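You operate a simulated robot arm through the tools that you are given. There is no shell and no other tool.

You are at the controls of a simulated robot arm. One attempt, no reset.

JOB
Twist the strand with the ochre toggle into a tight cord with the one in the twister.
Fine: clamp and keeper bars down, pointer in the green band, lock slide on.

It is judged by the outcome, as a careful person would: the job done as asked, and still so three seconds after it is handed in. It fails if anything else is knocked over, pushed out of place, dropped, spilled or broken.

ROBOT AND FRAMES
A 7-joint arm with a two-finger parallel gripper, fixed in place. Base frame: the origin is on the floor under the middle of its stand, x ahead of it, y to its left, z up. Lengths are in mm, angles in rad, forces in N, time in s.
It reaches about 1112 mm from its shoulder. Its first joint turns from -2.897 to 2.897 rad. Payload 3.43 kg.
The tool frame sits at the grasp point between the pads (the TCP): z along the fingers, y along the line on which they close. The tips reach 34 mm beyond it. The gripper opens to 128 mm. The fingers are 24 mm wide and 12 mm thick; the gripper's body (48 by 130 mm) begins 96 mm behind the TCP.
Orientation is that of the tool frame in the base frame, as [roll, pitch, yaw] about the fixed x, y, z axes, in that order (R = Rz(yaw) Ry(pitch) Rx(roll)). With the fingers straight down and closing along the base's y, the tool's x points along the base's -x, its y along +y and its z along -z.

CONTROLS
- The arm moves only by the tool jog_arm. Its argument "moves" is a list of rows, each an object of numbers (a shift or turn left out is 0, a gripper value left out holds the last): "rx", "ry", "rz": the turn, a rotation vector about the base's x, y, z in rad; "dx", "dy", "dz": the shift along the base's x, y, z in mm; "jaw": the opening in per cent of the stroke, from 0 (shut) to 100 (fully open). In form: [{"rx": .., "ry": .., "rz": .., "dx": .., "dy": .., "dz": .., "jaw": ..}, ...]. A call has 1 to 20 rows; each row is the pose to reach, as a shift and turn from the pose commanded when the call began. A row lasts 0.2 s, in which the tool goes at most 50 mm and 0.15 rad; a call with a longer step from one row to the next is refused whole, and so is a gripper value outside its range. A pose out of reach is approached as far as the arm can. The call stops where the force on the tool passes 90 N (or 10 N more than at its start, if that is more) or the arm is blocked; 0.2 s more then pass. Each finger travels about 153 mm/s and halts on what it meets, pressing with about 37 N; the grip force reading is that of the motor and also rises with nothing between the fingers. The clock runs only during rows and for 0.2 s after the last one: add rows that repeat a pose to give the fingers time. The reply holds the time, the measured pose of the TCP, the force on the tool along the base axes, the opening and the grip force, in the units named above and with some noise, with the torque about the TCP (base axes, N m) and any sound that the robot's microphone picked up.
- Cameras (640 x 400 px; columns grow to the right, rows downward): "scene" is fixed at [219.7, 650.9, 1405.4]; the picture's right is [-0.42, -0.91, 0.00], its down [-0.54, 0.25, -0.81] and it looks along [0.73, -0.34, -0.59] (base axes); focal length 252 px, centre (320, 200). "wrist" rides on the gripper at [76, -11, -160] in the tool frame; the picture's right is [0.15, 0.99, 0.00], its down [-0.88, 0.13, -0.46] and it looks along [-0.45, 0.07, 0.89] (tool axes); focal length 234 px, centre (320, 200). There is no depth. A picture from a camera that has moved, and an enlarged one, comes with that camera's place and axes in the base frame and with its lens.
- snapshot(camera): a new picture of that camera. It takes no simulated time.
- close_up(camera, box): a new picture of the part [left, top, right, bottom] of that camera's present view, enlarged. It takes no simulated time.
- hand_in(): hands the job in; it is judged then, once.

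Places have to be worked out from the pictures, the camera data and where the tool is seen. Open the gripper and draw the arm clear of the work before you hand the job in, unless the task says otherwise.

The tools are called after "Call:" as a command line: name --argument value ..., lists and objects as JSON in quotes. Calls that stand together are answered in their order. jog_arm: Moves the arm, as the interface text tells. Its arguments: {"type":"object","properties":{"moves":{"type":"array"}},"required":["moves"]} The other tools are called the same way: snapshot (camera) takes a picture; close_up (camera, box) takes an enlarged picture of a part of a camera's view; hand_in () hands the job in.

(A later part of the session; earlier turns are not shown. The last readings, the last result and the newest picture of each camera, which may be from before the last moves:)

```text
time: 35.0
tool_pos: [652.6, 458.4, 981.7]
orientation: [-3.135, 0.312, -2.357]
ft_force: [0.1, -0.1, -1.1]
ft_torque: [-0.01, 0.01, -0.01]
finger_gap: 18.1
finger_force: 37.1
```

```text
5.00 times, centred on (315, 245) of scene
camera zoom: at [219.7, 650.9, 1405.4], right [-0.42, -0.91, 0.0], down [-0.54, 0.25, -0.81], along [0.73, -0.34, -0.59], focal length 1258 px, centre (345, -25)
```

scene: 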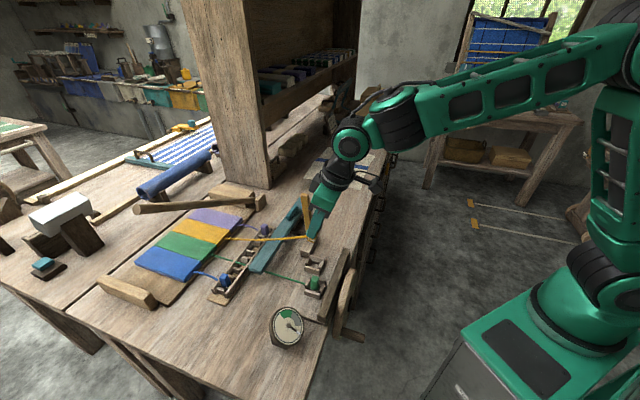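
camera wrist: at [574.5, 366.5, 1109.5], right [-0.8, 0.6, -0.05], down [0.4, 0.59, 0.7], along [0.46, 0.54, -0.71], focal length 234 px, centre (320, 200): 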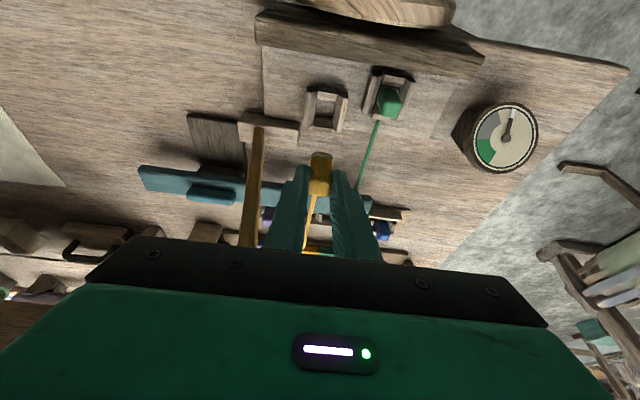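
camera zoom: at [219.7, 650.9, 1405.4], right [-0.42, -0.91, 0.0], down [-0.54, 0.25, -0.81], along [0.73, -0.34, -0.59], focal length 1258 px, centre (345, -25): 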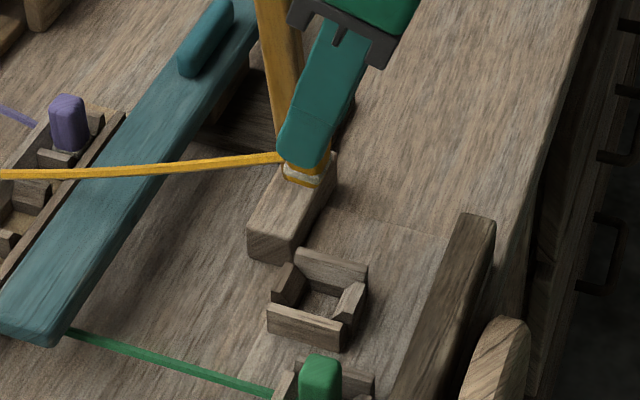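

The toggle should be right over the socket after a vertical descent. I'll lower to about 28 mm above the seat and check alignment visually.

Call:
jog_arm --moves '[{"dz": -20}, {"dz": -40}, {"dz": -60}, {"dz": -76}, {"dz": -76}]'

Call:
close_up --camera "wrist" --box '[230, 80, 410, 220]'

Call:
close_up --camera "scene" --box '[285, 225, 345, 290]'

```text
time: 36.2
tool_pos: [653.7, 458.5, 906.3]
orientation: [-3.135, 0.316, -2.357]
ft_force: [0.0, -0.2, -0.5]
ft_torque: [0.02, 0.03, 0.01]
finger_gap: 18.3
finger_force: 36.9
```

```text
2.86 times, centred on (320, 150) of wrist
camera zoom: at [574.3, 366.3, 1034.3], right [-0.8, 0.6, -0.05], down [0.4, 0.59, 0.7], along [0.46, 0.54, -0.71], focal length 669 px, centre (320, 343)
```

zoom: 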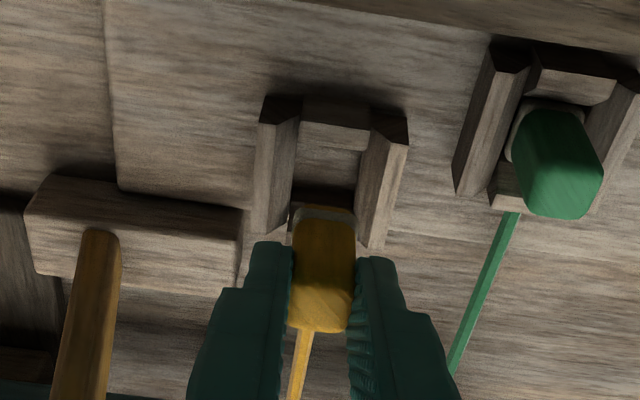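

```text
6.15 times, centred on (315, 258) of scene
camera zoom: at [219.7, 650.9, 1405.4], right [-0.42, -0.91, 0.0], down [-0.54, 0.25, -0.81], along [0.73, -0.34, -0.59], focal length 1548 px, centre (351, -154)
```

zoom: 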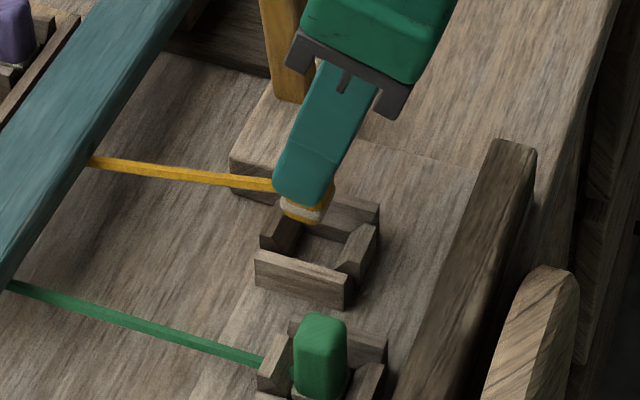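

The toggle base lines up with the socket opening, within about 2 mm on my estimates. I'll descend in small steps, watching the force.

Call:
jog_arm --moves '[{"dz": -8}, {"dz": -14}, {"dz": -18}, {"dz": -18}]'

Call:
close_up --camera "wrist" --box '[230, 80, 410, 220]'

Call:
close_up --camera "scene" --box '[285, 225, 345, 290]'

```text
time: 37.2
tool_pos: [652.5, 457.5, 888.3]
orientation: [-3.135, 0.315, -2.357]
ft_force: [-1.3, -0.2, 0.5]
ft_torque: [-0.01, 0.02, 0.01]
finger_gap: 18.0
finger_force: 36.8
```

```text
2.86 times, centred on (320, 150) of wrist
camera zoom: at [574.1, 365.9, 1016.3], right [-0.8, 0.6, -0.05], down [0.4, 0.59, 0.7], along [0.46, 0.54, -0.71], focal length 669 px, centre (320, 343)
```

zoom: 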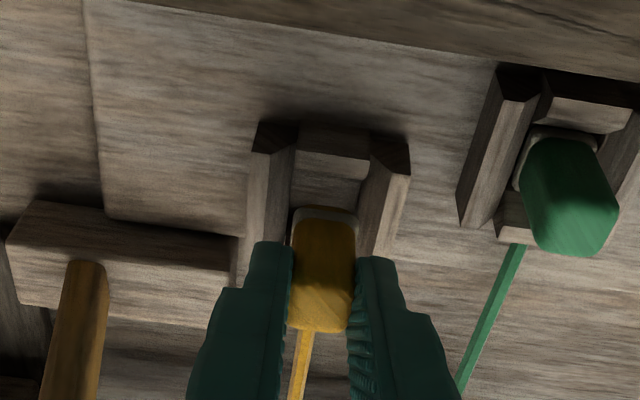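

```text
6.15 times, centred on (315, 258) of scene
camera zoom: at [219.7, 650.9, 1405.4], right [-0.42, -0.91, 0.0], down [-0.54, 0.25, -0.81], along [0.73, -0.34, -0.59], focal length 1548 px, centre (351, -154)
```

zoom: 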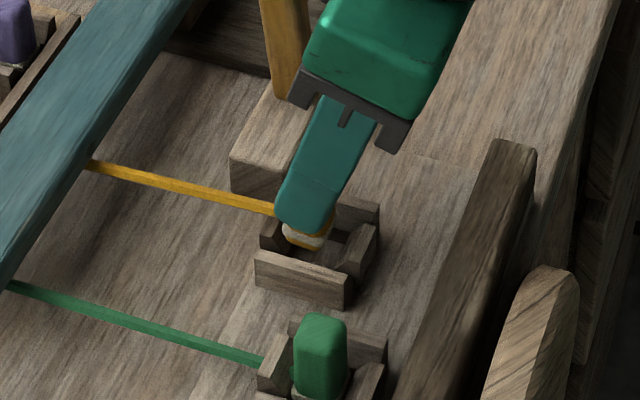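

Nearly there. The wrist view looks aligned, but the scene view hints the toggle may need a few mm toward the robot. I'll zoom in tighter to compare it with how the green toggle sits.

Call:
close_up --camera "scene" --box '[298, 250, 338, 290]'

Call:
close_up --camera "wrist" --box '[285, 110, 355, 180]'

Call:
close_up --camera "wrist" --box '[345, 80, 415, 150]'

```text
10.00 times, centred on (318, 270) of scene
camera zoom: at [219.7, 650.9, 1405.4], right [-0.42, -0.91, 0.0], down [-0.54, 0.25, -0.81], along [0.73, -0.34, -0.59], focal length 2516 px, centre (340, -500)
```

zoom: 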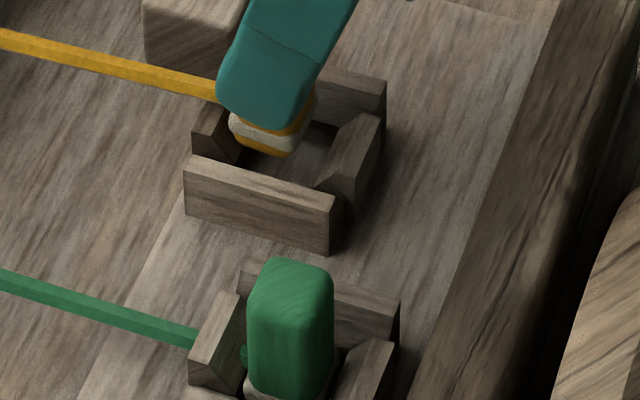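

```text
5.71 times, centred on (320, 145) of wrist
camera zoom: at [574.1, 365.9, 1016.3], right [-0.8, 0.6, -0.05], down [0.4, 0.59, 0.7], along [0.46, 0.54, -0.71], focal length 1338 px, centre (320, 514)
```

zoom: 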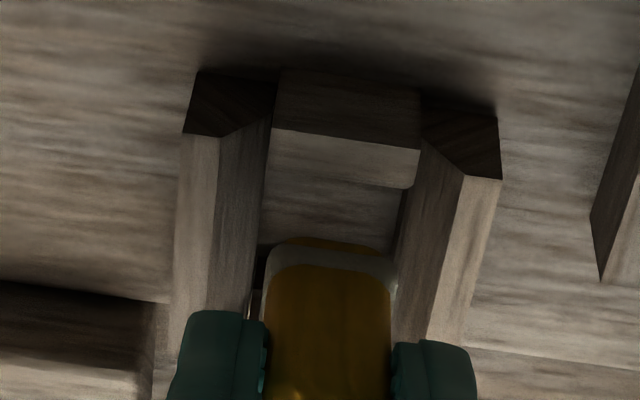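

```text
5.71 times, centred on (380, 115) of wrist
camera zoom: at [574.1, 365.9, 1016.3], right [-0.8, 0.6, -0.05], down [0.4, 0.59, 0.7], along [0.46, 0.54, -0.71], focal length 1338 px, centre (-23, 686)
```

zoom: 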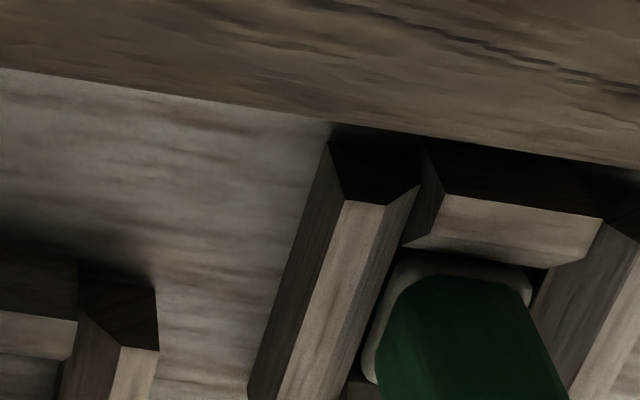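

Both views suggest a small shift of about 3 mm toward the robot. I'll apply that and continue down gently.

Call:
jog_arm --moves '[{"dx": -2, "dy": -2, "dz": 0}, {"dx": -2, "dy": -2, "dz": -4}, {"dx": -2, "dy": -2, "dz": -7}, {"dx": -2, "dy": -2, "dz": -7}]'

Call:
close_up --camera "wrist" --box '[285, 110, 355, 180]'

Call:
close_up --camera "scene" --box '[298, 250, 338, 290]'

```text
time: 38.2
tool_pos: [652.2, 455.9, 880.3]
orientation: [-3.134, 0.314, -2.359]
ft_force: [0.3, -0.4, 0.0]
ft_torque: [-0.06, -0.05, 0.02]
finger_gap: 18.2
finger_force: 37.4
```

```text
5.71 times, centred on (320, 145) of wrist
camera zoom: at [572.4, 364.0, 1009.1], right [-0.79, 0.6, -0.05], down [0.4, 0.59, 0.7], along [0.46, 0.54, -0.71], focal length 1338 px, centre (320, 514)
```

zoom: 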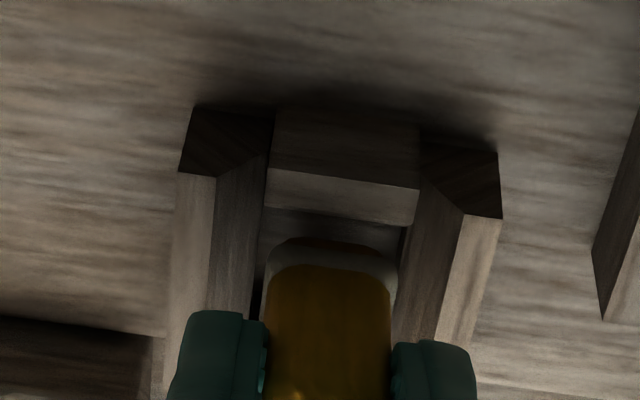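

```text
10.00 times, centred on (318, 270) of scene
camera zoom: at [219.7, 650.9, 1405.4], right [-0.42, -0.91, 0.0], down [-0.54, 0.25, -0.81], along [0.73, -0.34, -0.59], focal length 2516 px, centre (340, -500)
```

zoom: 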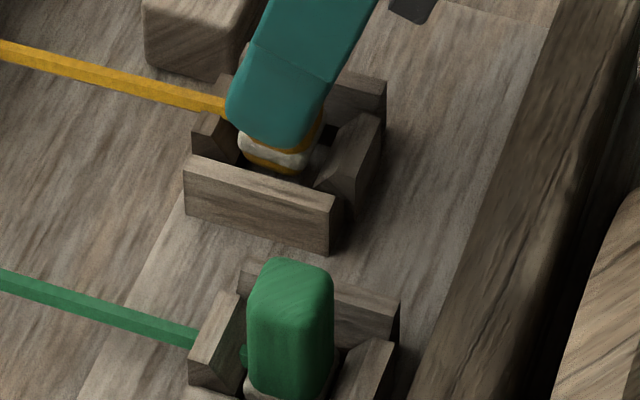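

The toggle base is now entering the socket and well centred. I'll continue down a few mm, watching for seating force.

Call:
jog_arm --moves '[{"dx": -0.5, "dy": -0.5, "dz": -2}, {"dx": -0.5, "dy": -0.5, "dz": -4}, {"dx": -0.5, "dy": -0.5, "dz": -4}]'

Call:
close_up --camera "scene" --box '[298, 250, 338, 290]'

Call:
close_up --camera "wrist" --box '[285, 110, 355, 180]'

```text
time: 39.0
tool_pos: [650.5, 454.1, 876.6]
orientation: [-3.134, 0.315, -2.358]
ft_force: [-0.4, 0.9, 0.2]
ft_torque: [-0.04, 0.0, -0.01]
finger_gap: 18.1
finger_force: 36.9
```

```text
10.00 times, centred on (318, 270) of scene
camera zoom: at [219.7, 650.9, 1405.4], right [-0.42, -0.91, 0.0], down [-0.54, 0.25, -0.81], along [0.73, -0.34, -0.59], focal length 2516 px, centre (340, -500)
```

zoom: 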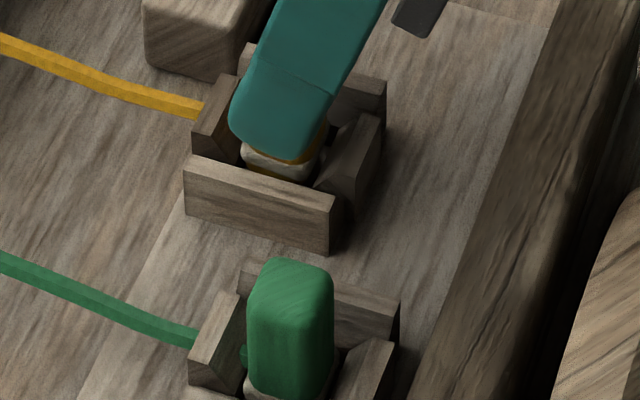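

```text
5.71 times, centred on (320, 145) of wrist
camera zoom: at [571.7, 363.5, 1005.1], right [-0.8, 0.6, -0.05], down [0.4, 0.59, 0.7], along [0.46, 0.54, -0.71], focal length 1338 px, centre (320, 514)
```

zoom: 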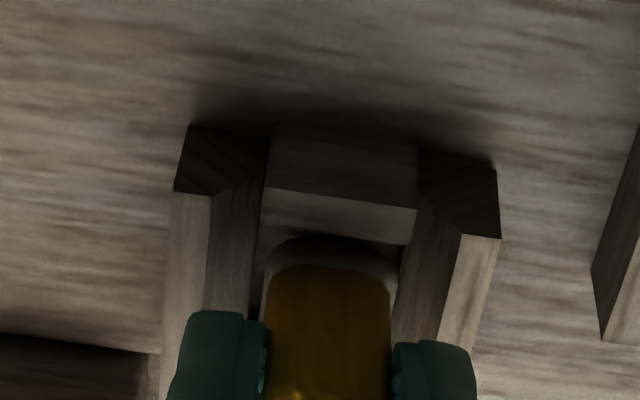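

The strand has changed shape: both now droop the same way, which suggests the toggle has registered in the socket. I'll press a little further to feel for the floor.

Call:
jog_arm --moves '[{"dz": -1.5}, {"dz": -3}, {"dz": -3}]'

Call:
close_up --camera "scene" --box '[298, 250, 338, 290]'

```text
time: 39.8
tool_pos: [651.4, 454.1, 874.0]
orientation: [-3.135, 0.315, -2.357]
ft_force: [-0.1, 0.1, -0.3]
ft_torque: [0.0, -0.04, 0.0]
finger_gap: 18.0
finger_force: 37.0
```

```text
10.00 times, centred on (318, 270) of scene
camera zoom: at [219.7, 650.9, 1405.4], right [-0.42, -0.91, 0.0], down [-0.54, 0.25, -0.81], along [0.73, -0.34, -0.59], focal length 2516 px, centre (340, -500)
```

zoom: 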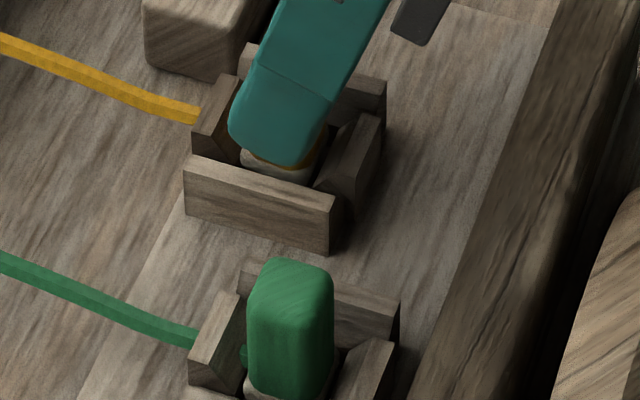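

Still no contact force. One more small step.

Call:
jog_arm --moves '[{"dz": -1}, {"dz": -2}, {"dz": -2}]'

Call:
close_up --camera "wrist" --box '[285, 110, 355, 180]'

```text
time: 40.6
tool_pos: [650.2, 455.7, 872.6]
orientation: [-3.135, 0.316, -2.358]
ft_force: [0.4, -0.8, 12.7]
ft_torque: [-0.02, -0.03, 0.01]
finger_gap: 18.1
finger_force: 36.5
```

```text
5.71 times, centred on (320, 145) of wrist
camera zoom: at [571.6, 363.6, 1000.8], right [-0.79, 0.6, -0.05], down [0.4, 0.59, 0.71], along [0.46, 0.54, -0.71], focal length 1338 px, centre (320, 514)
```

zoom: 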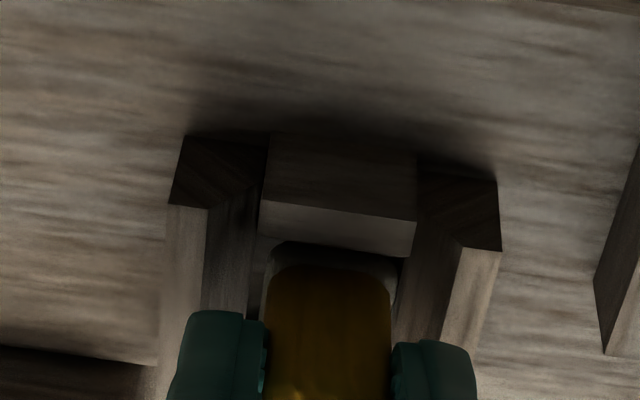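

12.7 N upward means the toggle is on the socket floor. I'll ease up a touch and open the fingers gently.

Call:
jog_arm --moves '[{"dz": 1}, {"dz": 1, "jaw": 20}, {"dz": 1, "jaw": 32}, {"dz": 1, "jaw": 32}]'

Call:
close_up --camera "wrist" --box '[250, 100, 390, 220]'

```text
time: 41.6
tool_pos: [650.7, 455.4, 873.2]
orientation: [-3.135, 0.312, -2.357]
ft_force: [-0.4, 0.0, 0.2]
ft_torque: [-0.02, -0.03, 0.01]
finger_gap: 40.9
finger_force: 0.0
```

```text
3.33 times, centred on (320, 160) of wrist
camera zoom: at [571.7, 363.2, 1001.0], right [-0.8, 0.6, -0.05], down [0.4, 0.59, 0.7], along [0.46, 0.54, -0.71], focal length 781 px, centre (320, 333)
```

zoom: 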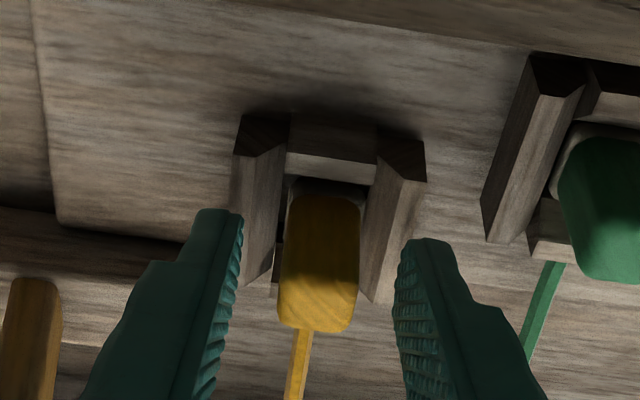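

The ochre toggle stands upright in the socket and the fingers are clear of it. I'll lift straight up and inspect.

Call:
jog_arm --moves '[{"dz": 12}, {"dz": 30}, {"dz": 55}, {"dz": 85}, {"dz": 115}, {"dz": 135}, {"dz": 135}]'

Call:
close_up --camera "wrist" --box '[220, 20, 440, 190]'

Call:
close_up --camera "scene" --box '[200, 190, 360, 300]'

```text
time: 43.2
tool_pos: [652.2, 455.2, 1009.0]
orientation: [-3.135, 0.313, -2.359]
ft_force: [0.8, -1.4, -0.8]
ft_torque: [-0.05, 0.01, 0.0]
finger_gap: 40.9
finger_force: 0.0
```

```text
2.35 times, centred on (330, 105) of wrist
camera zoom: at [572.9, 363.8, 1137.1], right [-0.8, 0.6, -0.05], down [0.4, 0.59, 0.7], along [0.46, 0.54, -0.71], focal length 551 px, centre (296, 424)
```

zoom: 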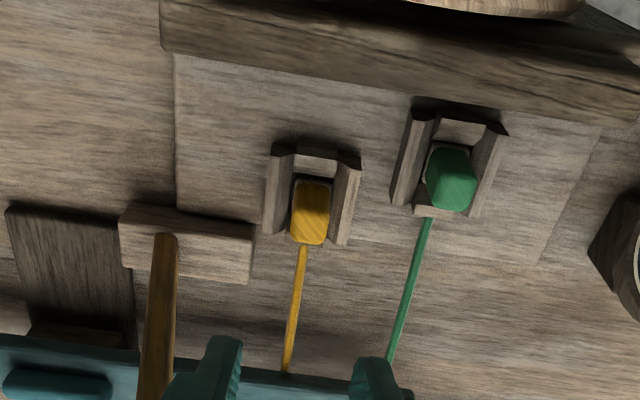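

```text
3.64 times, centred on (280, 245) of scene
camera zoom: at [219.7, 650.9, 1405.4], right [-0.42, -0.91, 0.0], down [-0.54, 0.25, -0.81], along [0.73, -0.34, -0.59], focal length 915 px, centre (466, 36)
```

zoom: 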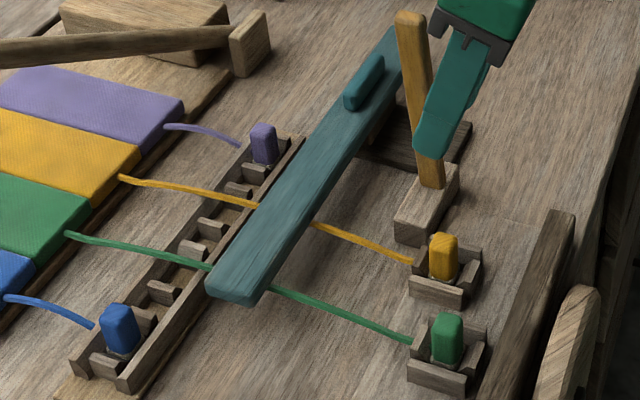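

Excellent: the ochre toggle is seated like the green one, with its strand passing under the teal bar. Next is the keeper bar. I'll go up, straighten the tool, close the fingers, and position on the far (+e2) side of the upright bar.

Call:
jog_arm --moves '[{"dz": 25, "rx": -0.07, "ry": 0.07, "jaw": 0}, {"dz": 50, "rx": -0.14, "ry": 0.14, "jaw": 0}, {"dz": 80, "rx": -0.22, "ry": 0.22, "jaw": 0}, {"dx": 30, "dy": -10, "dz": 95, "rx": -0.22, "ry": 0.22, "jaw": 0}, {"dx": 70, "dy": -20, "dz": 95, "rx": -0.22, "ry": 0.22, "jaw": 0}, {"dx": 108, "dy": -34, "dz": 95, "rx": -0.22, "ry": 0.22, "jaw": 0}, {"dx": 108, "dy": -34, "dz": 95, "rx": -0.22, "ry": 0.22, "jaw": 0}]'

Call:
snapshot --camera "wrist"

Call:
close_up --camera "scene" --box '[240, 100, 400, 280]'

```text
time: 44.8
tool_pos: [760.2, 418.2, 1102.2]
orientation: [-3.135, 0.002, -2.356]
ft_force: [0.3, 0.5, 0.1]
ft_torque: [0.03, 0.0, -0.01]
finger_gap: 0.0
finger_force: 33.0
```

```text
taken
camera wrist: at [712.8, 358.4, 1261.7], right [-0.8, 0.6, -0.01], down [0.53, 0.72, 0.46], along [0.28, 0.36, -0.89], focal length 234 px, centre (320, 200)
```

wrist: 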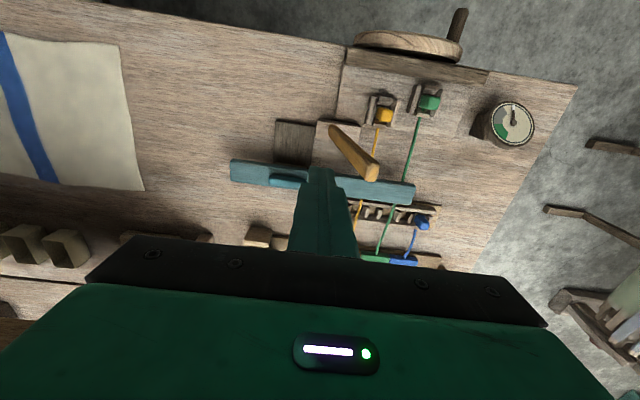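

```text
2.22 times, centred on (320, 190) of scene
camera zoom: at [219.7, 650.9, 1405.4], right [-0.42, -0.91, 0.0], down [-0.54, 0.25, -0.81], along [0.73, -0.34, -0.59], focal length 559 px, centre (320, 222)
```

zoom: 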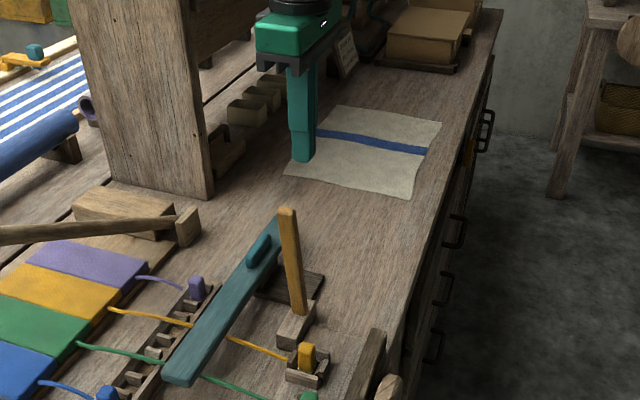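

The keeper top is at about (720, 461, 1029), and I'm behind it. I'll descend so the closed fingertips are at z≈975, just past its back face.

Call:
jog_arm --moves '[{"dz": -35, "dx": 1, "dy": 1}, {"dz": -70, "dx": 1, "dy": 1}, {"dz": -93, "dx": 1, "dy": 1}, {"dz": -93, "dx": 1, "dy": 1}]'

Call:
jog_arm --moves '[{"dx": -7, "dy": 7}, {"dx": -14, "dy": 14}, {"dx": -18, "dy": 18}, {"dx": -18, "dy": 18}]'

Call:
close_up --camera "scene" --box '[260, 150, 360, 280]'

Call:
snapshot --camera "wrist"

```text
time: 45.8
tool_pos: [759.5, 420.9, 1007.8]
orientation: [-3.134, 0.002, -2.357]
ft_force: [-0.6, -0.4, 0.7]
ft_torque: [0.03, 0.02, 0.0]
finger_gap: 0.0
finger_force: 33.1
```

```text
time: 46.8
tool_pos: [741.8, 440.0, 1008.6]
orientation: [-3.134, 0.001, -2.358]
ft_force: [-0.3, 0.3, -0.2]
ft_torque: [0.02, 0.02, 0.02]
finger_gap: 0.1
finger_force: 32.7
```

```text
3.08 times, centred on (310, 215) of scene
camera zoom: at [219.7, 650.9, 1405.4], right [-0.42, -0.91, 0.0], down [-0.54, 0.25, -0.81], along [0.73, -0.34, -0.59], focal length 774 px, centre (351, 154)
```

zoom: 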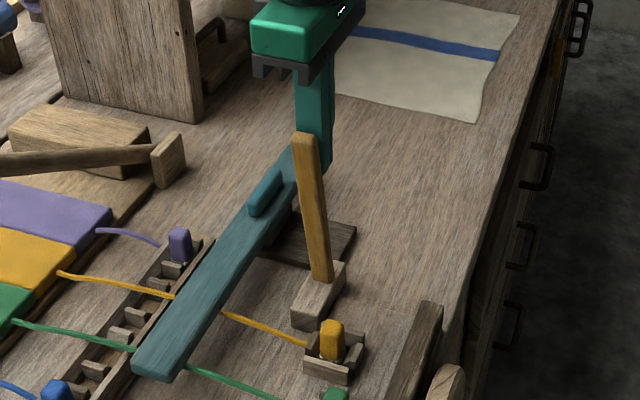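

```text
taken
camera wrist: at [694.3, 379.6, 1168.3], right [-0.8, 0.6, -0.01], down [0.53, 0.72, 0.46], along [0.28, 0.36, -0.89], focal length 234 px, centre (320, 200)
```

wrist: 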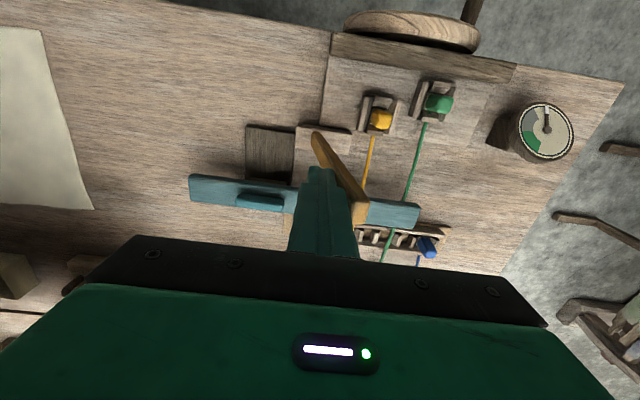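

I'm right behind the keeper. I'll push gently along −e2 in small steps and watch the force.

Call:
jog_arm --moves '[{"dx": -4, "dy": 4}, {"dx": -8, "dy": 8}, {"dx": -12, "dy": 12}, {"dx": -12, "dy": 12}]'

Call:
close_up --camera "scene" --box '[260, 150, 360, 280]'

```text
time: 47.8
tool_pos: [730.7, 451.5, 1010.7]
orientation: [-3.134, 0.002, -2.359]
ft_force: [-0.6, 0.0, 0.3]
ft_torque: [-0.03, 0.03, 0.0]
finger_gap: 0.0
finger_force: 33.3
```

```text
3.08 times, centred on (310, 215) of scene
camera zoom: at [219.7, 650.9, 1405.4], right [-0.42, -0.91, 0.0], down [-0.54, 0.25, -0.81], along [0.73, -0.34, -0.59], focal length 774 px, centre (351, 154)
```

zoom: 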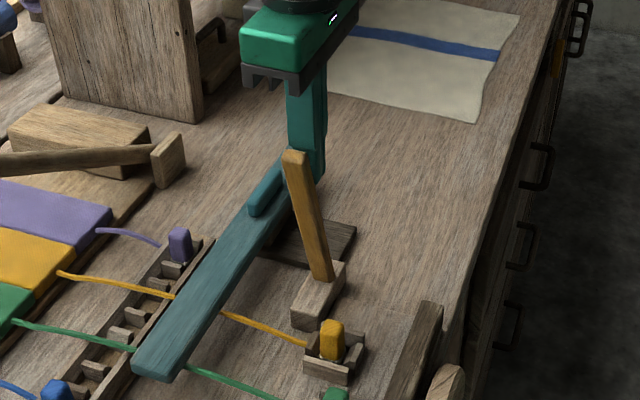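

The keeper swings freely with almost no force. I'll follow its arc down to about halfway.

Call:
jog_arm --moves '[{"dx": -6, "dy": 6, "dz": -2}, {"dx": -11.3, "dy": 11.3, "dz": -5}, {"dx": -20, "dy": 20, "dz": -10}, {"dx": -28.3, "dy": 28.3, "dz": -15}, {"dx": -36, "dy": 36, "dz": -22}, {"dx": -43.8, "dy": 43.8, "dz": -29}, {"dx": -43.8, "dy": 43.8, "dz": -29}]'

Call:
close_up --camera "scene" --box '[250, 150, 350, 290]'

```text
time: 49.4
tool_pos: [688.0, 495.7, 980.9]
orientation: [-3.135, 0.001, -2.356]
ft_force: [0.6, -0.1, 0.1]
ft_torque: [0.0, 0.0, 0.03]
finger_gap: 0.0
finger_force: 32.9
```

```text
2.86 times, centred on (300, 220) of scene
camera zoom: at [219.7, 650.9, 1405.4], right [-0.42, -0.91, 0.0], down [-0.54, 0.25, -0.81], along [0.73, -0.34, -0.59], focal length 719 px, centre (377, 143)
```

zoom: 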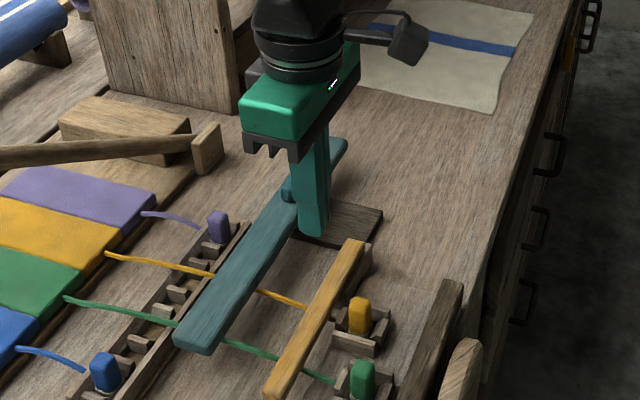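

The keeper dropped across both strands on its own. I'll raise the hand and inspect whether it lies fully down.

Call:
jog_arm --moves '[{"dz": 25}, {"dz": 50}, {"dz": 70}, {"dz": 70}]'

Call:
close_up --camera "scene" --box '[270, 210, 350, 300]'

Call:
snapshot --camera "wrist"

```text
time: 50.4
tool_pos: [688.1, 494.6, 1052.4]
orientation: [-3.135, 0.001, -2.358]
ft_force: [0.6, -0.7, 0.5]
ft_torque: [-0.02, 0.0, -0.03]
finger_gap: 0.5
finger_force: 33.1
```

```text
4.44 times, centred on (310, 255) of scene
camera zoom: at [219.7, 650.9, 1405.4], right [-0.42, -0.91, 0.0], down [-0.54, 0.25, -0.81], along [0.73, -0.34, -0.59], focal length 1118 px, centre (364, -44)
```

zoom: 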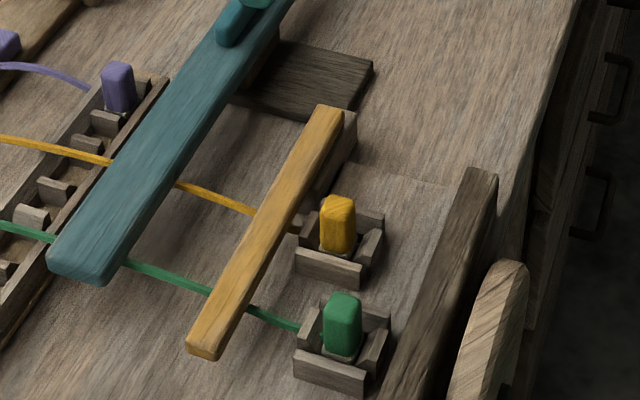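

```text
taken
camera wrist: at [640.0, 435.5, 1210.7], right [-0.8, 0.6, -0.01], down [0.53, 0.72, 0.46], along [0.28, 0.36, -0.89], focal length 234 px, centre (320, 200)
```

wrist: 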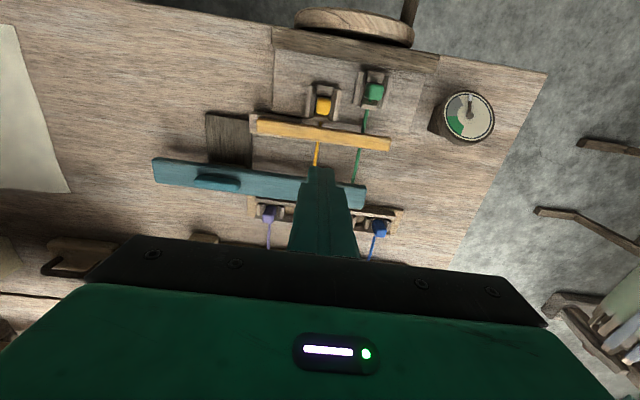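

The keeper bar lies flat over both strands. Next is the clamp rod over the cloth edge, hinged far right and raised about 32°. I'll tilt the tool forward about 0.65 rad for reach and move out in stages.

Call:
jog_arm --moves '[{"rx": 0.092, "ry": -0.092, "dx": 15, "dy": 20, "dz": -5}, {"rx": 0.184, "ry": -0.184, "dx": 30, "dy": 40, "dz": -10}, {"rx": 0.276, "ry": -0.276, "dx": 46, "dy": 60, "dz": -15}, {"rx": 0.368, "ry": -0.368, "dx": 62, "dy": 80, "dz": -15}, {"rx": 0.46, "ry": -0.46, "dx": 76, "dy": 99, "dz": -15}, {"rx": 0.46, "ry": -0.46, "dx": 76, "dy": 99, "dz": -15}]'

Call:
snapshot --camera "wrist"

Call:
snapshot --camera "scene"

```text
time: 51.8
tool_pos: [764.5, 595.3, 1036.0]
orientation: [-3.135, 0.655, -2.361]
ft_force: [-0.5, -0.5, 0.2]
ft_torque: [0.01, -0.01, -0.02]
finger_gap: 0.2
finger_force: 32.9
```

```text
taken
camera wrist: at [659.0, 477.5, 1116.0], right [-0.78, 0.62, -0.09], down [0.21, 0.39, 0.9], along [0.59, 0.68, -0.43], focal length 234 px, centre (320, 200)
```

wrist: 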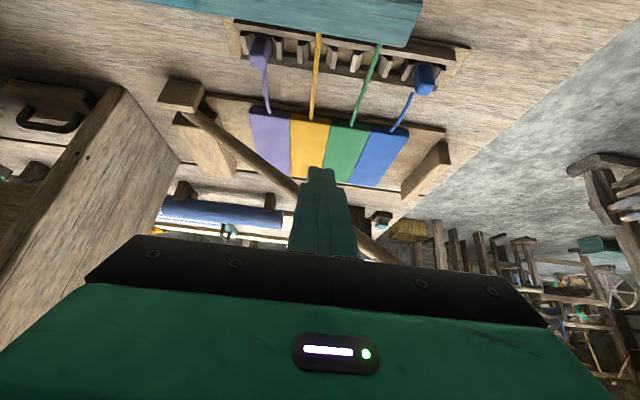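

```text
taken
```

scene: 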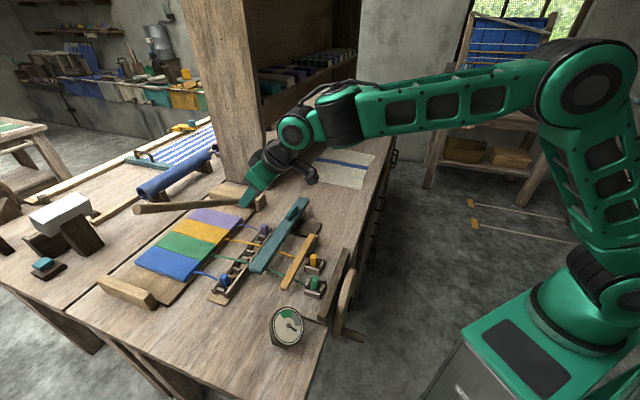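

That worked well. I'll zoom in on the rod's hinge and line from here to refine its geometry.

Call:
close_up --camera "wrist" --box '[140, 60, 320, 220]'

Call:
close_up --camera "scene" --box '[120, 170, 290, 280]'

Call:
close_up --camera "wrist" --box '[300, 90, 480, 270]'

```text
2.50 times, centred on (230, 140) of wrist
camera zoom: at [659.0, 477.5, 1116.0], right [-0.78, 0.62, -0.09], down [0.21, 0.39, 0.9], along [0.59, 0.68, -0.43], focal length 585 px, centre (545, 350)
```

zoom: 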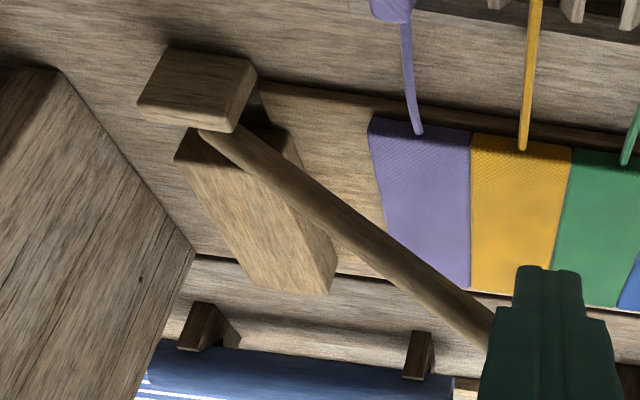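

```text
3.64 times, centred on (205, 225) of scene
camera zoom: at [219.7, 650.9, 1405.4], right [-0.42, -0.91, 0.0], down [-0.54, 0.25, -0.81], along [0.73, -0.34, -0.59], focal length 915 px, centre (738, 109)
```

zoom: 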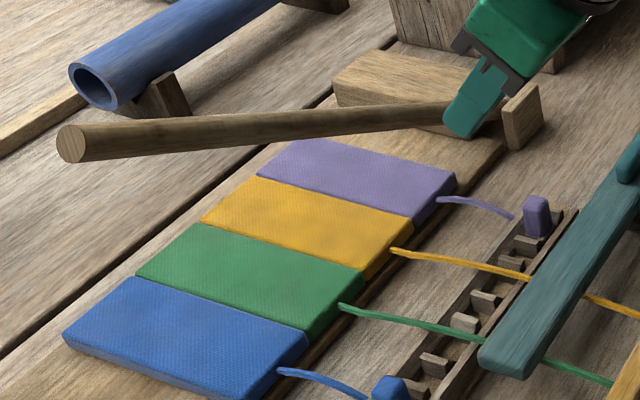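

```text
2.22 times, centred on (390, 180) of wrist
camera zoom: at [659.0, 477.5, 1116.0], right [-0.78, 0.62, -0.09], down [0.21, 0.39, 0.9], along [0.59, 0.68, -0.43], focal length 520 px, centre (164, 244)
```

zoom: 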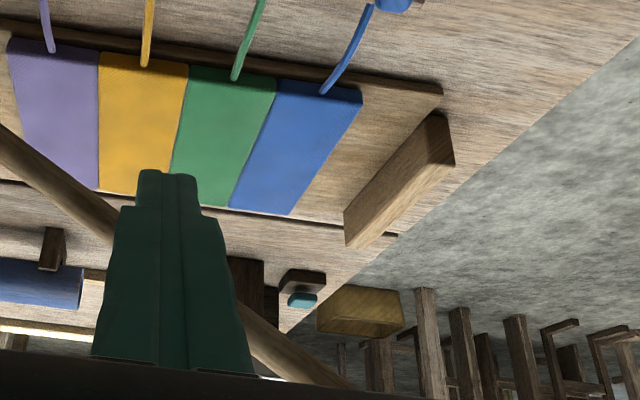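

The rod passes near (879, 673, 962), about 14 mm in radius. I'll extend over it at a safe height, keeping the fingertips about 25 mm above.

Call:
jog_arm --moves '[{"dx": 20, "dy": 18, "dz": 8}, {"dx": 40, "dy": 37, "dz": 15}, {"dx": 60, "dy": 55, "dz": 18}, {"dx": 80, "dy": 74, "dz": 18}, {"dx": 95, "dy": 88, "dz": 18}, {"dx": 95, "dy": 88, "dz": 18}]'

Call:
snapshot --camera "wrist"

Call:
close_up --camera "scene" --box '[120, 150, 290, 280]'

```text
time: 53.2
tool_pos: [860.1, 683.3, 1052.0]
orientation: [-3.134, 0.651, -2.36]
ft_force: [-0.1, 0.4, -0.2]
ft_torque: [-0.02, -0.02, 0.0]
finger_gap: 0.0
finger_force: 33.4
```

```text
taken
camera wrist: at [755.3, 567.2, 1133.7], right [-0.78, 0.62, -0.09], down [0.21, 0.39, 0.9], along [0.59, 0.68, -0.43], focal length 234 px, centre (320, 200)
```

wrist: 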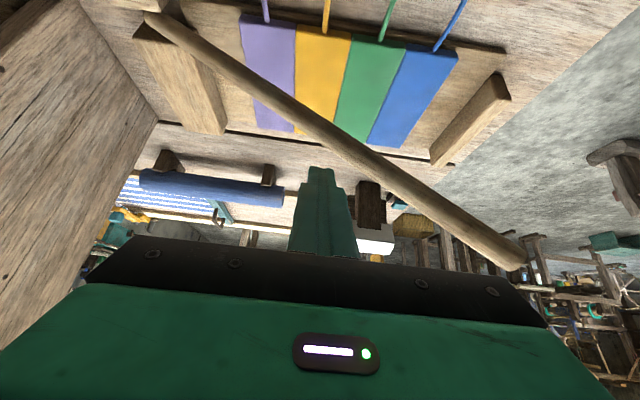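

```text
3.08 times, centred on (205, 215) of scene
camera zoom: at [219.7, 650.9, 1405.4], right [-0.42, -0.91, 0.0], down [-0.54, 0.25, -0.81], along [0.73, -0.34, -0.59], focal length 774 px, centre (674, 154)
```

zoom: 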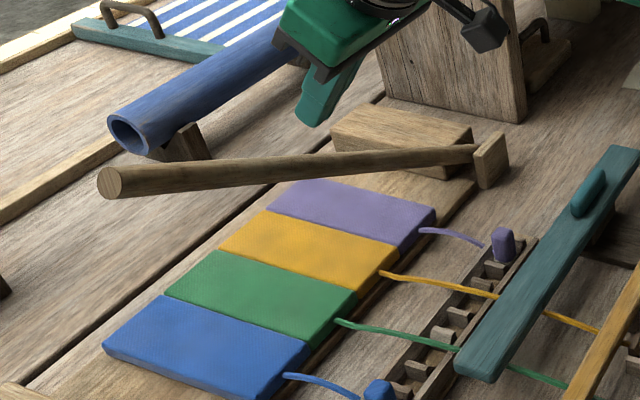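

The rod centre is at a≈1113, z≈970 under my fingertips. I'll press straight down slowly and watch the force.

Call:
jog_arm --moves '[{"dz": -12}, {"dz": -24}, {"dz": -34}, {"dz": -42}, {"dz": -50}, {"dz": -50}]'

Call:
snapshot --camera "wrist"

Call:
close_up --camera "scene" --box '[120, 150, 290, 280]'

```text
time: 54.6
tool_pos: [858.7, 682.0, 1002.6]
orientation: [-3.139, 0.653, -2.36]
ft_force: [0.3, -0.1, 0.8]
ft_torque: [0.0, 0.01, 0.0]
finger_gap: 0.0
finger_force: 33.6
```

```text
taken
camera wrist: at [754.1, 565.9, 1084.1], right [-0.78, 0.62, -0.09], down [0.21, 0.39, 0.9], along [0.59, 0.68, -0.43], focal length 234 px, centre (320, 200)
```

wrist: 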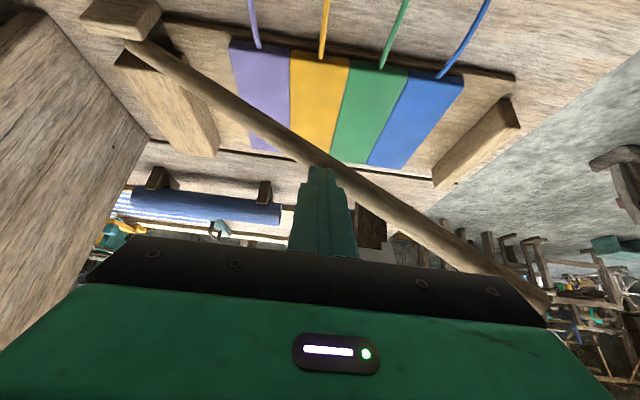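

```text
3.08 times, centred on (205, 215) of scene
camera zoom: at [219.7, 650.9, 1405.4], right [-0.42, -0.91, 0.0], down [-0.54, 0.25, -0.81], along [0.73, -0.34, -0.59], focal length 774 px, centre (674, 154)
```

zoom: 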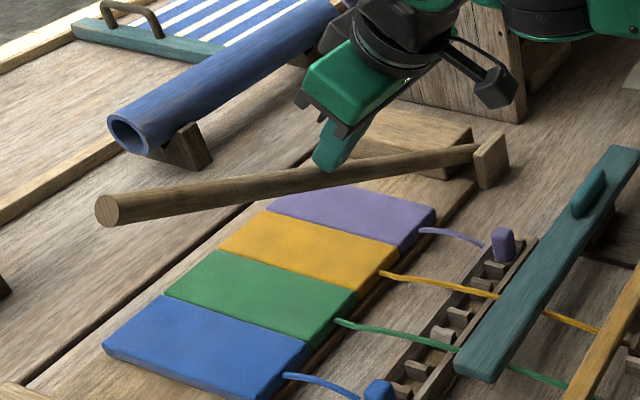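

The rod is swinging down with negligible force. I'll continue pressing.

Call:
jog_arm --moves '[{"dz": -15}, {"dz": -30}, {"dz": -45}, {"dz": -60}, {"dz": -70}, {"dz": -70}]'

Call:
snapshot --camera "wrist"

Call:
close_up --camera "scene" --box '[100, 150, 290, 320]'

```text
time: 56.0
tool_pos: [856.7, 682.7, 932.5]
orientation: [-3.135, 0.654, -2.359]
ft_force: [-0.1, -0.4, -0.3]
ft_torque: [0.02, 0.01, -0.01]
finger_gap: 0.0
finger_force: 33.1
```

```text
taken
camera wrist: at [752.7, 565.4, 1013.3], right [-0.78, 0.62, -0.09], down [0.21, 0.39, 0.9], along [0.59, 0.68, -0.43], focal length 234 px, centre (320, 200)
```

wrist: 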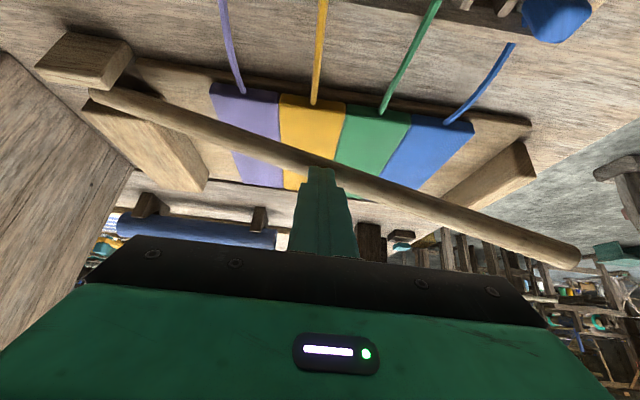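

```text
2.35 times, centred on (195, 235) of scene
camera zoom: at [219.7, 650.9, 1405.4], right [-0.42, -0.91, 0.0], down [-0.54, 0.25, -0.81], along [0.73, -0.34, -0.59], focal length 592 px, centre (614, 118)
```

zoom: 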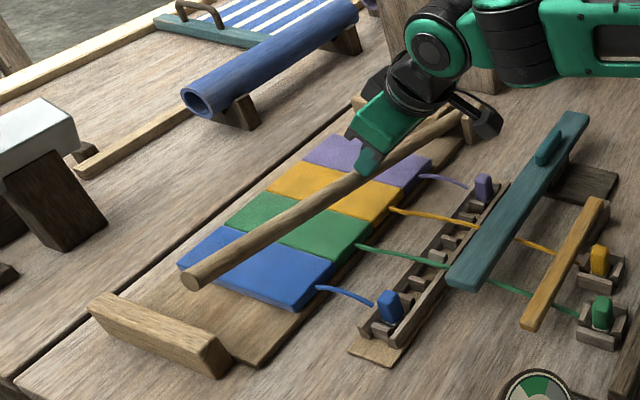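

It's following nicely over the cloth. I'll continue the last part more slowly until I feel the cloth.

Call:
jog_arm --moves '[{"dz": -10}, {"dz": -18}, {"dz": -25}, {"dz": -30}, {"dz": -35}, {"dz": -35}]'

Call:
snapshot --camera "wrist"

Call:
close_up --camera "scene" --box '[100, 150, 290, 320]'

```text
time: 57.4
tool_pos: [857.6, 680.5, 899.9]
orientation: [-3.135, 0.653, -2.361]
ft_force: [-0.8, -0.5, -0.1]
ft_torque: [0.02, 0.01, 0.01]
finger_gap: 0.0
finger_force: 32.6
```

```text
taken
camera wrist: at [753.0, 565.1, 979.5], right [-0.78, 0.62, -0.09], down [0.21, 0.39, 0.9], along [0.59, 0.68, -0.43], focal length 234 px, centre (320, 200)
```

wrist: 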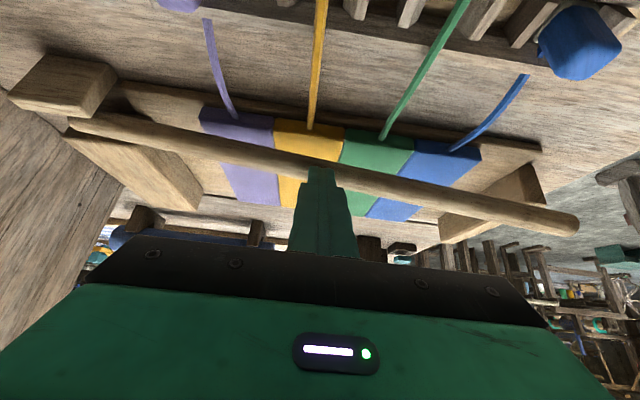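

```text
2.35 times, centred on (195, 235) of scene
camera zoom: at [219.7, 650.9, 1405.4], right [-0.42, -0.91, 0.0], down [-0.54, 0.25, -0.81], along [0.73, -0.34, -0.59], focal length 592 px, centre (614, 118)
```

zoom: 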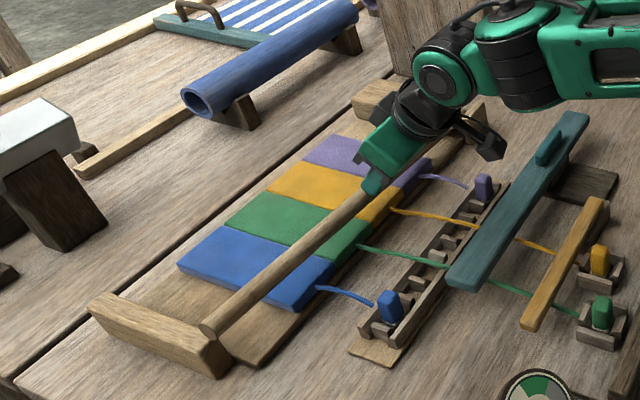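

Close to level now. A few more mm, watching for contact.

Call:
jog_arm --moves '[{"dz": -5}, {"dz": -10}, {"dz": -14}, {"dz": -14}]'

Call:
close_up --camera "wrist" --box '[40, 30, 600, 290]'

Call:
close_up --camera "scene" --box '[100, 150, 290, 320]'

```text
time: 58.4
tool_pos: [858.7, 683.6, 884.2]
orientation: [-3.134, 0.652, -2.359]
ft_force: [-0.4, -0.6, 0.9]
ft_torque: [-0.01, -0.02, 0.0]
finger_gap: 0.4
finger_force: 32.6
```

```text
1.14 times, centred on (320, 160) of wrist
camera zoom: at [753.1, 565.9, 965.2], right [-0.78, 0.62, -0.09], down [0.21, 0.39, 0.9], along [0.59, 0.68, -0.43], focal length 268 px, centre (320, 246)
```

zoom: 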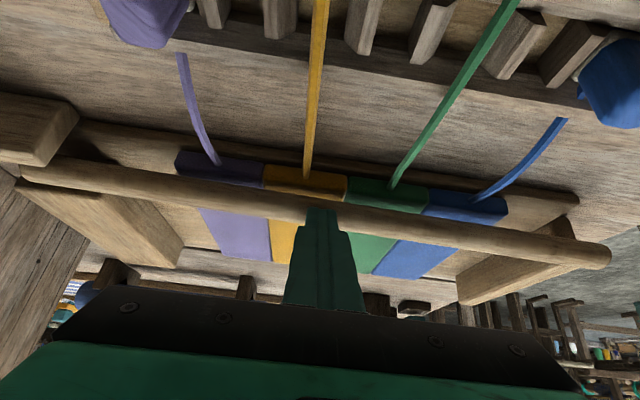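

```text
2.35 times, centred on (195, 235) of scene
camera zoom: at [219.7, 650.9, 1405.4], right [-0.42, -0.91, 0.0], down [-0.54, 0.25, -0.81], along [0.73, -0.34, -0.59], focal length 592 px, centre (614, 118)
```

zoom: 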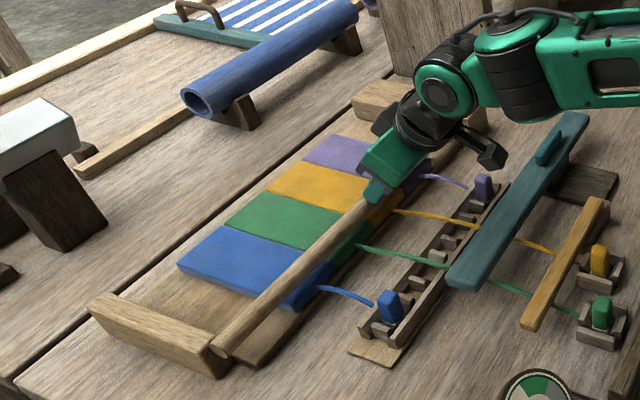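

Nearly resting. I'll press a little more to find the stop.

Call:
jog_arm --moves '[{"dz": -4}, {"dz": -8}, {"dz": -8}]'

Call:
close_up --camera "scene" --box '[140, 190, 260, 290]'

```text
time: 59.2
tool_pos: [856.9, 683.8, 879.4]
orientation: [-3.136, 0.654, -2.359]
ft_force: [-4.6, -5.9, 13.0]
ft_torque: [0.04, -0.02, 0.04]
finger_gap: 0.1
finger_force: 32.8
```

```text
4.00 times, centred on (200, 240) of scene
camera zoom: at [219.7, 650.9, 1405.4], right [-0.42, -0.91, 0.0], down [-0.54, 0.25, -0.81], along [0.73, -0.34, -0.59], focal length 1006 px, centre (800, 40)
```

zoom: 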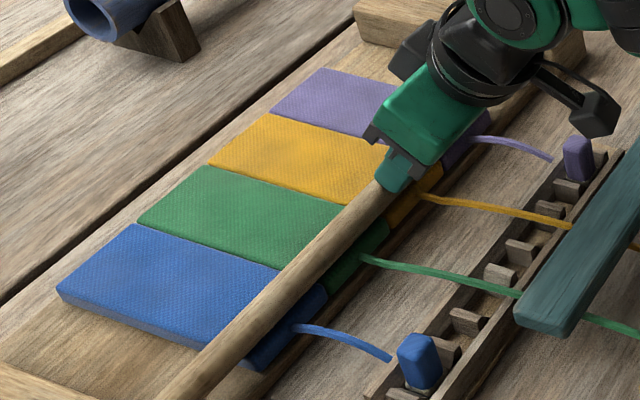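

13 N of resistance: the clamp rod now presses on the cloth. I'll raise the hand and check that it stays down.

Call:
jog_arm --moves '[{"dz": 6}, {"dz": 20}, {"dz": 45}, {"dz": 80}, {"dz": 115}, {"dz": 115}]'

Call:
snapshot --camera "wrist"

Call:
close_up --camera "scene" --box '[100, 150, 290, 320]'

```text
time: 60.6
tool_pos: [859.7, 681.6, 993.3]
orientation: [-3.137, 0.653, -2.36]
ft_force: [0.0, -0.1, 0.3]
ft_torque: [0.0, 0.0, -0.03]
finger_gap: 0.1
finger_force: 33.2
```

```text
taken
camera wrist: at [754.9, 564.9, 1073.7], right [-0.78, 0.62, -0.09], down [0.21, 0.39, 0.9], along [0.59, 0.68, -0.43], focal length 234 px, centre (320, 200)
```

wrist: 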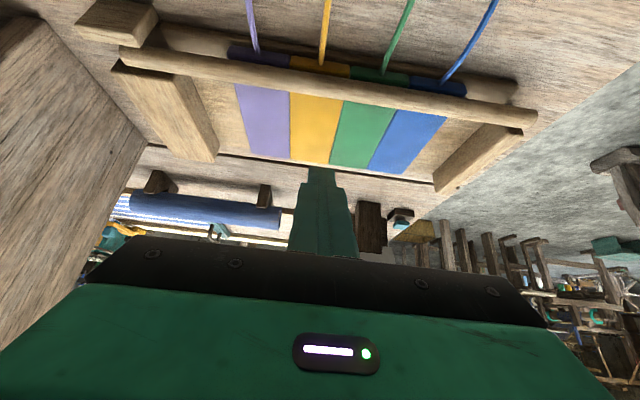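

```text
2.35 times, centred on (195, 235) of scene
camera zoom: at [219.7, 650.9, 1405.4], right [-0.42, -0.91, 0.0], down [-0.54, 0.25, -0.81], along [0.73, -0.34, -0.59], focal length 592 px, centre (614, 118)
```

zoom: 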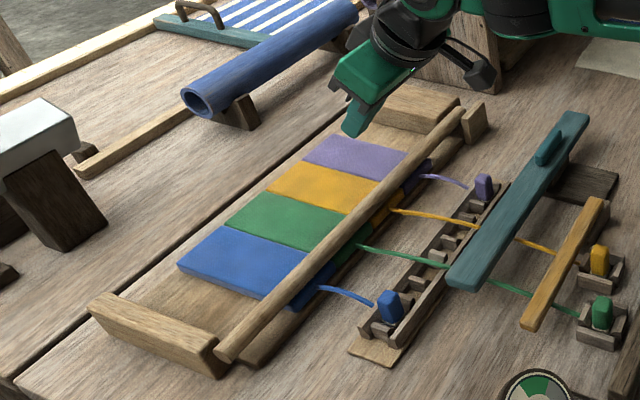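

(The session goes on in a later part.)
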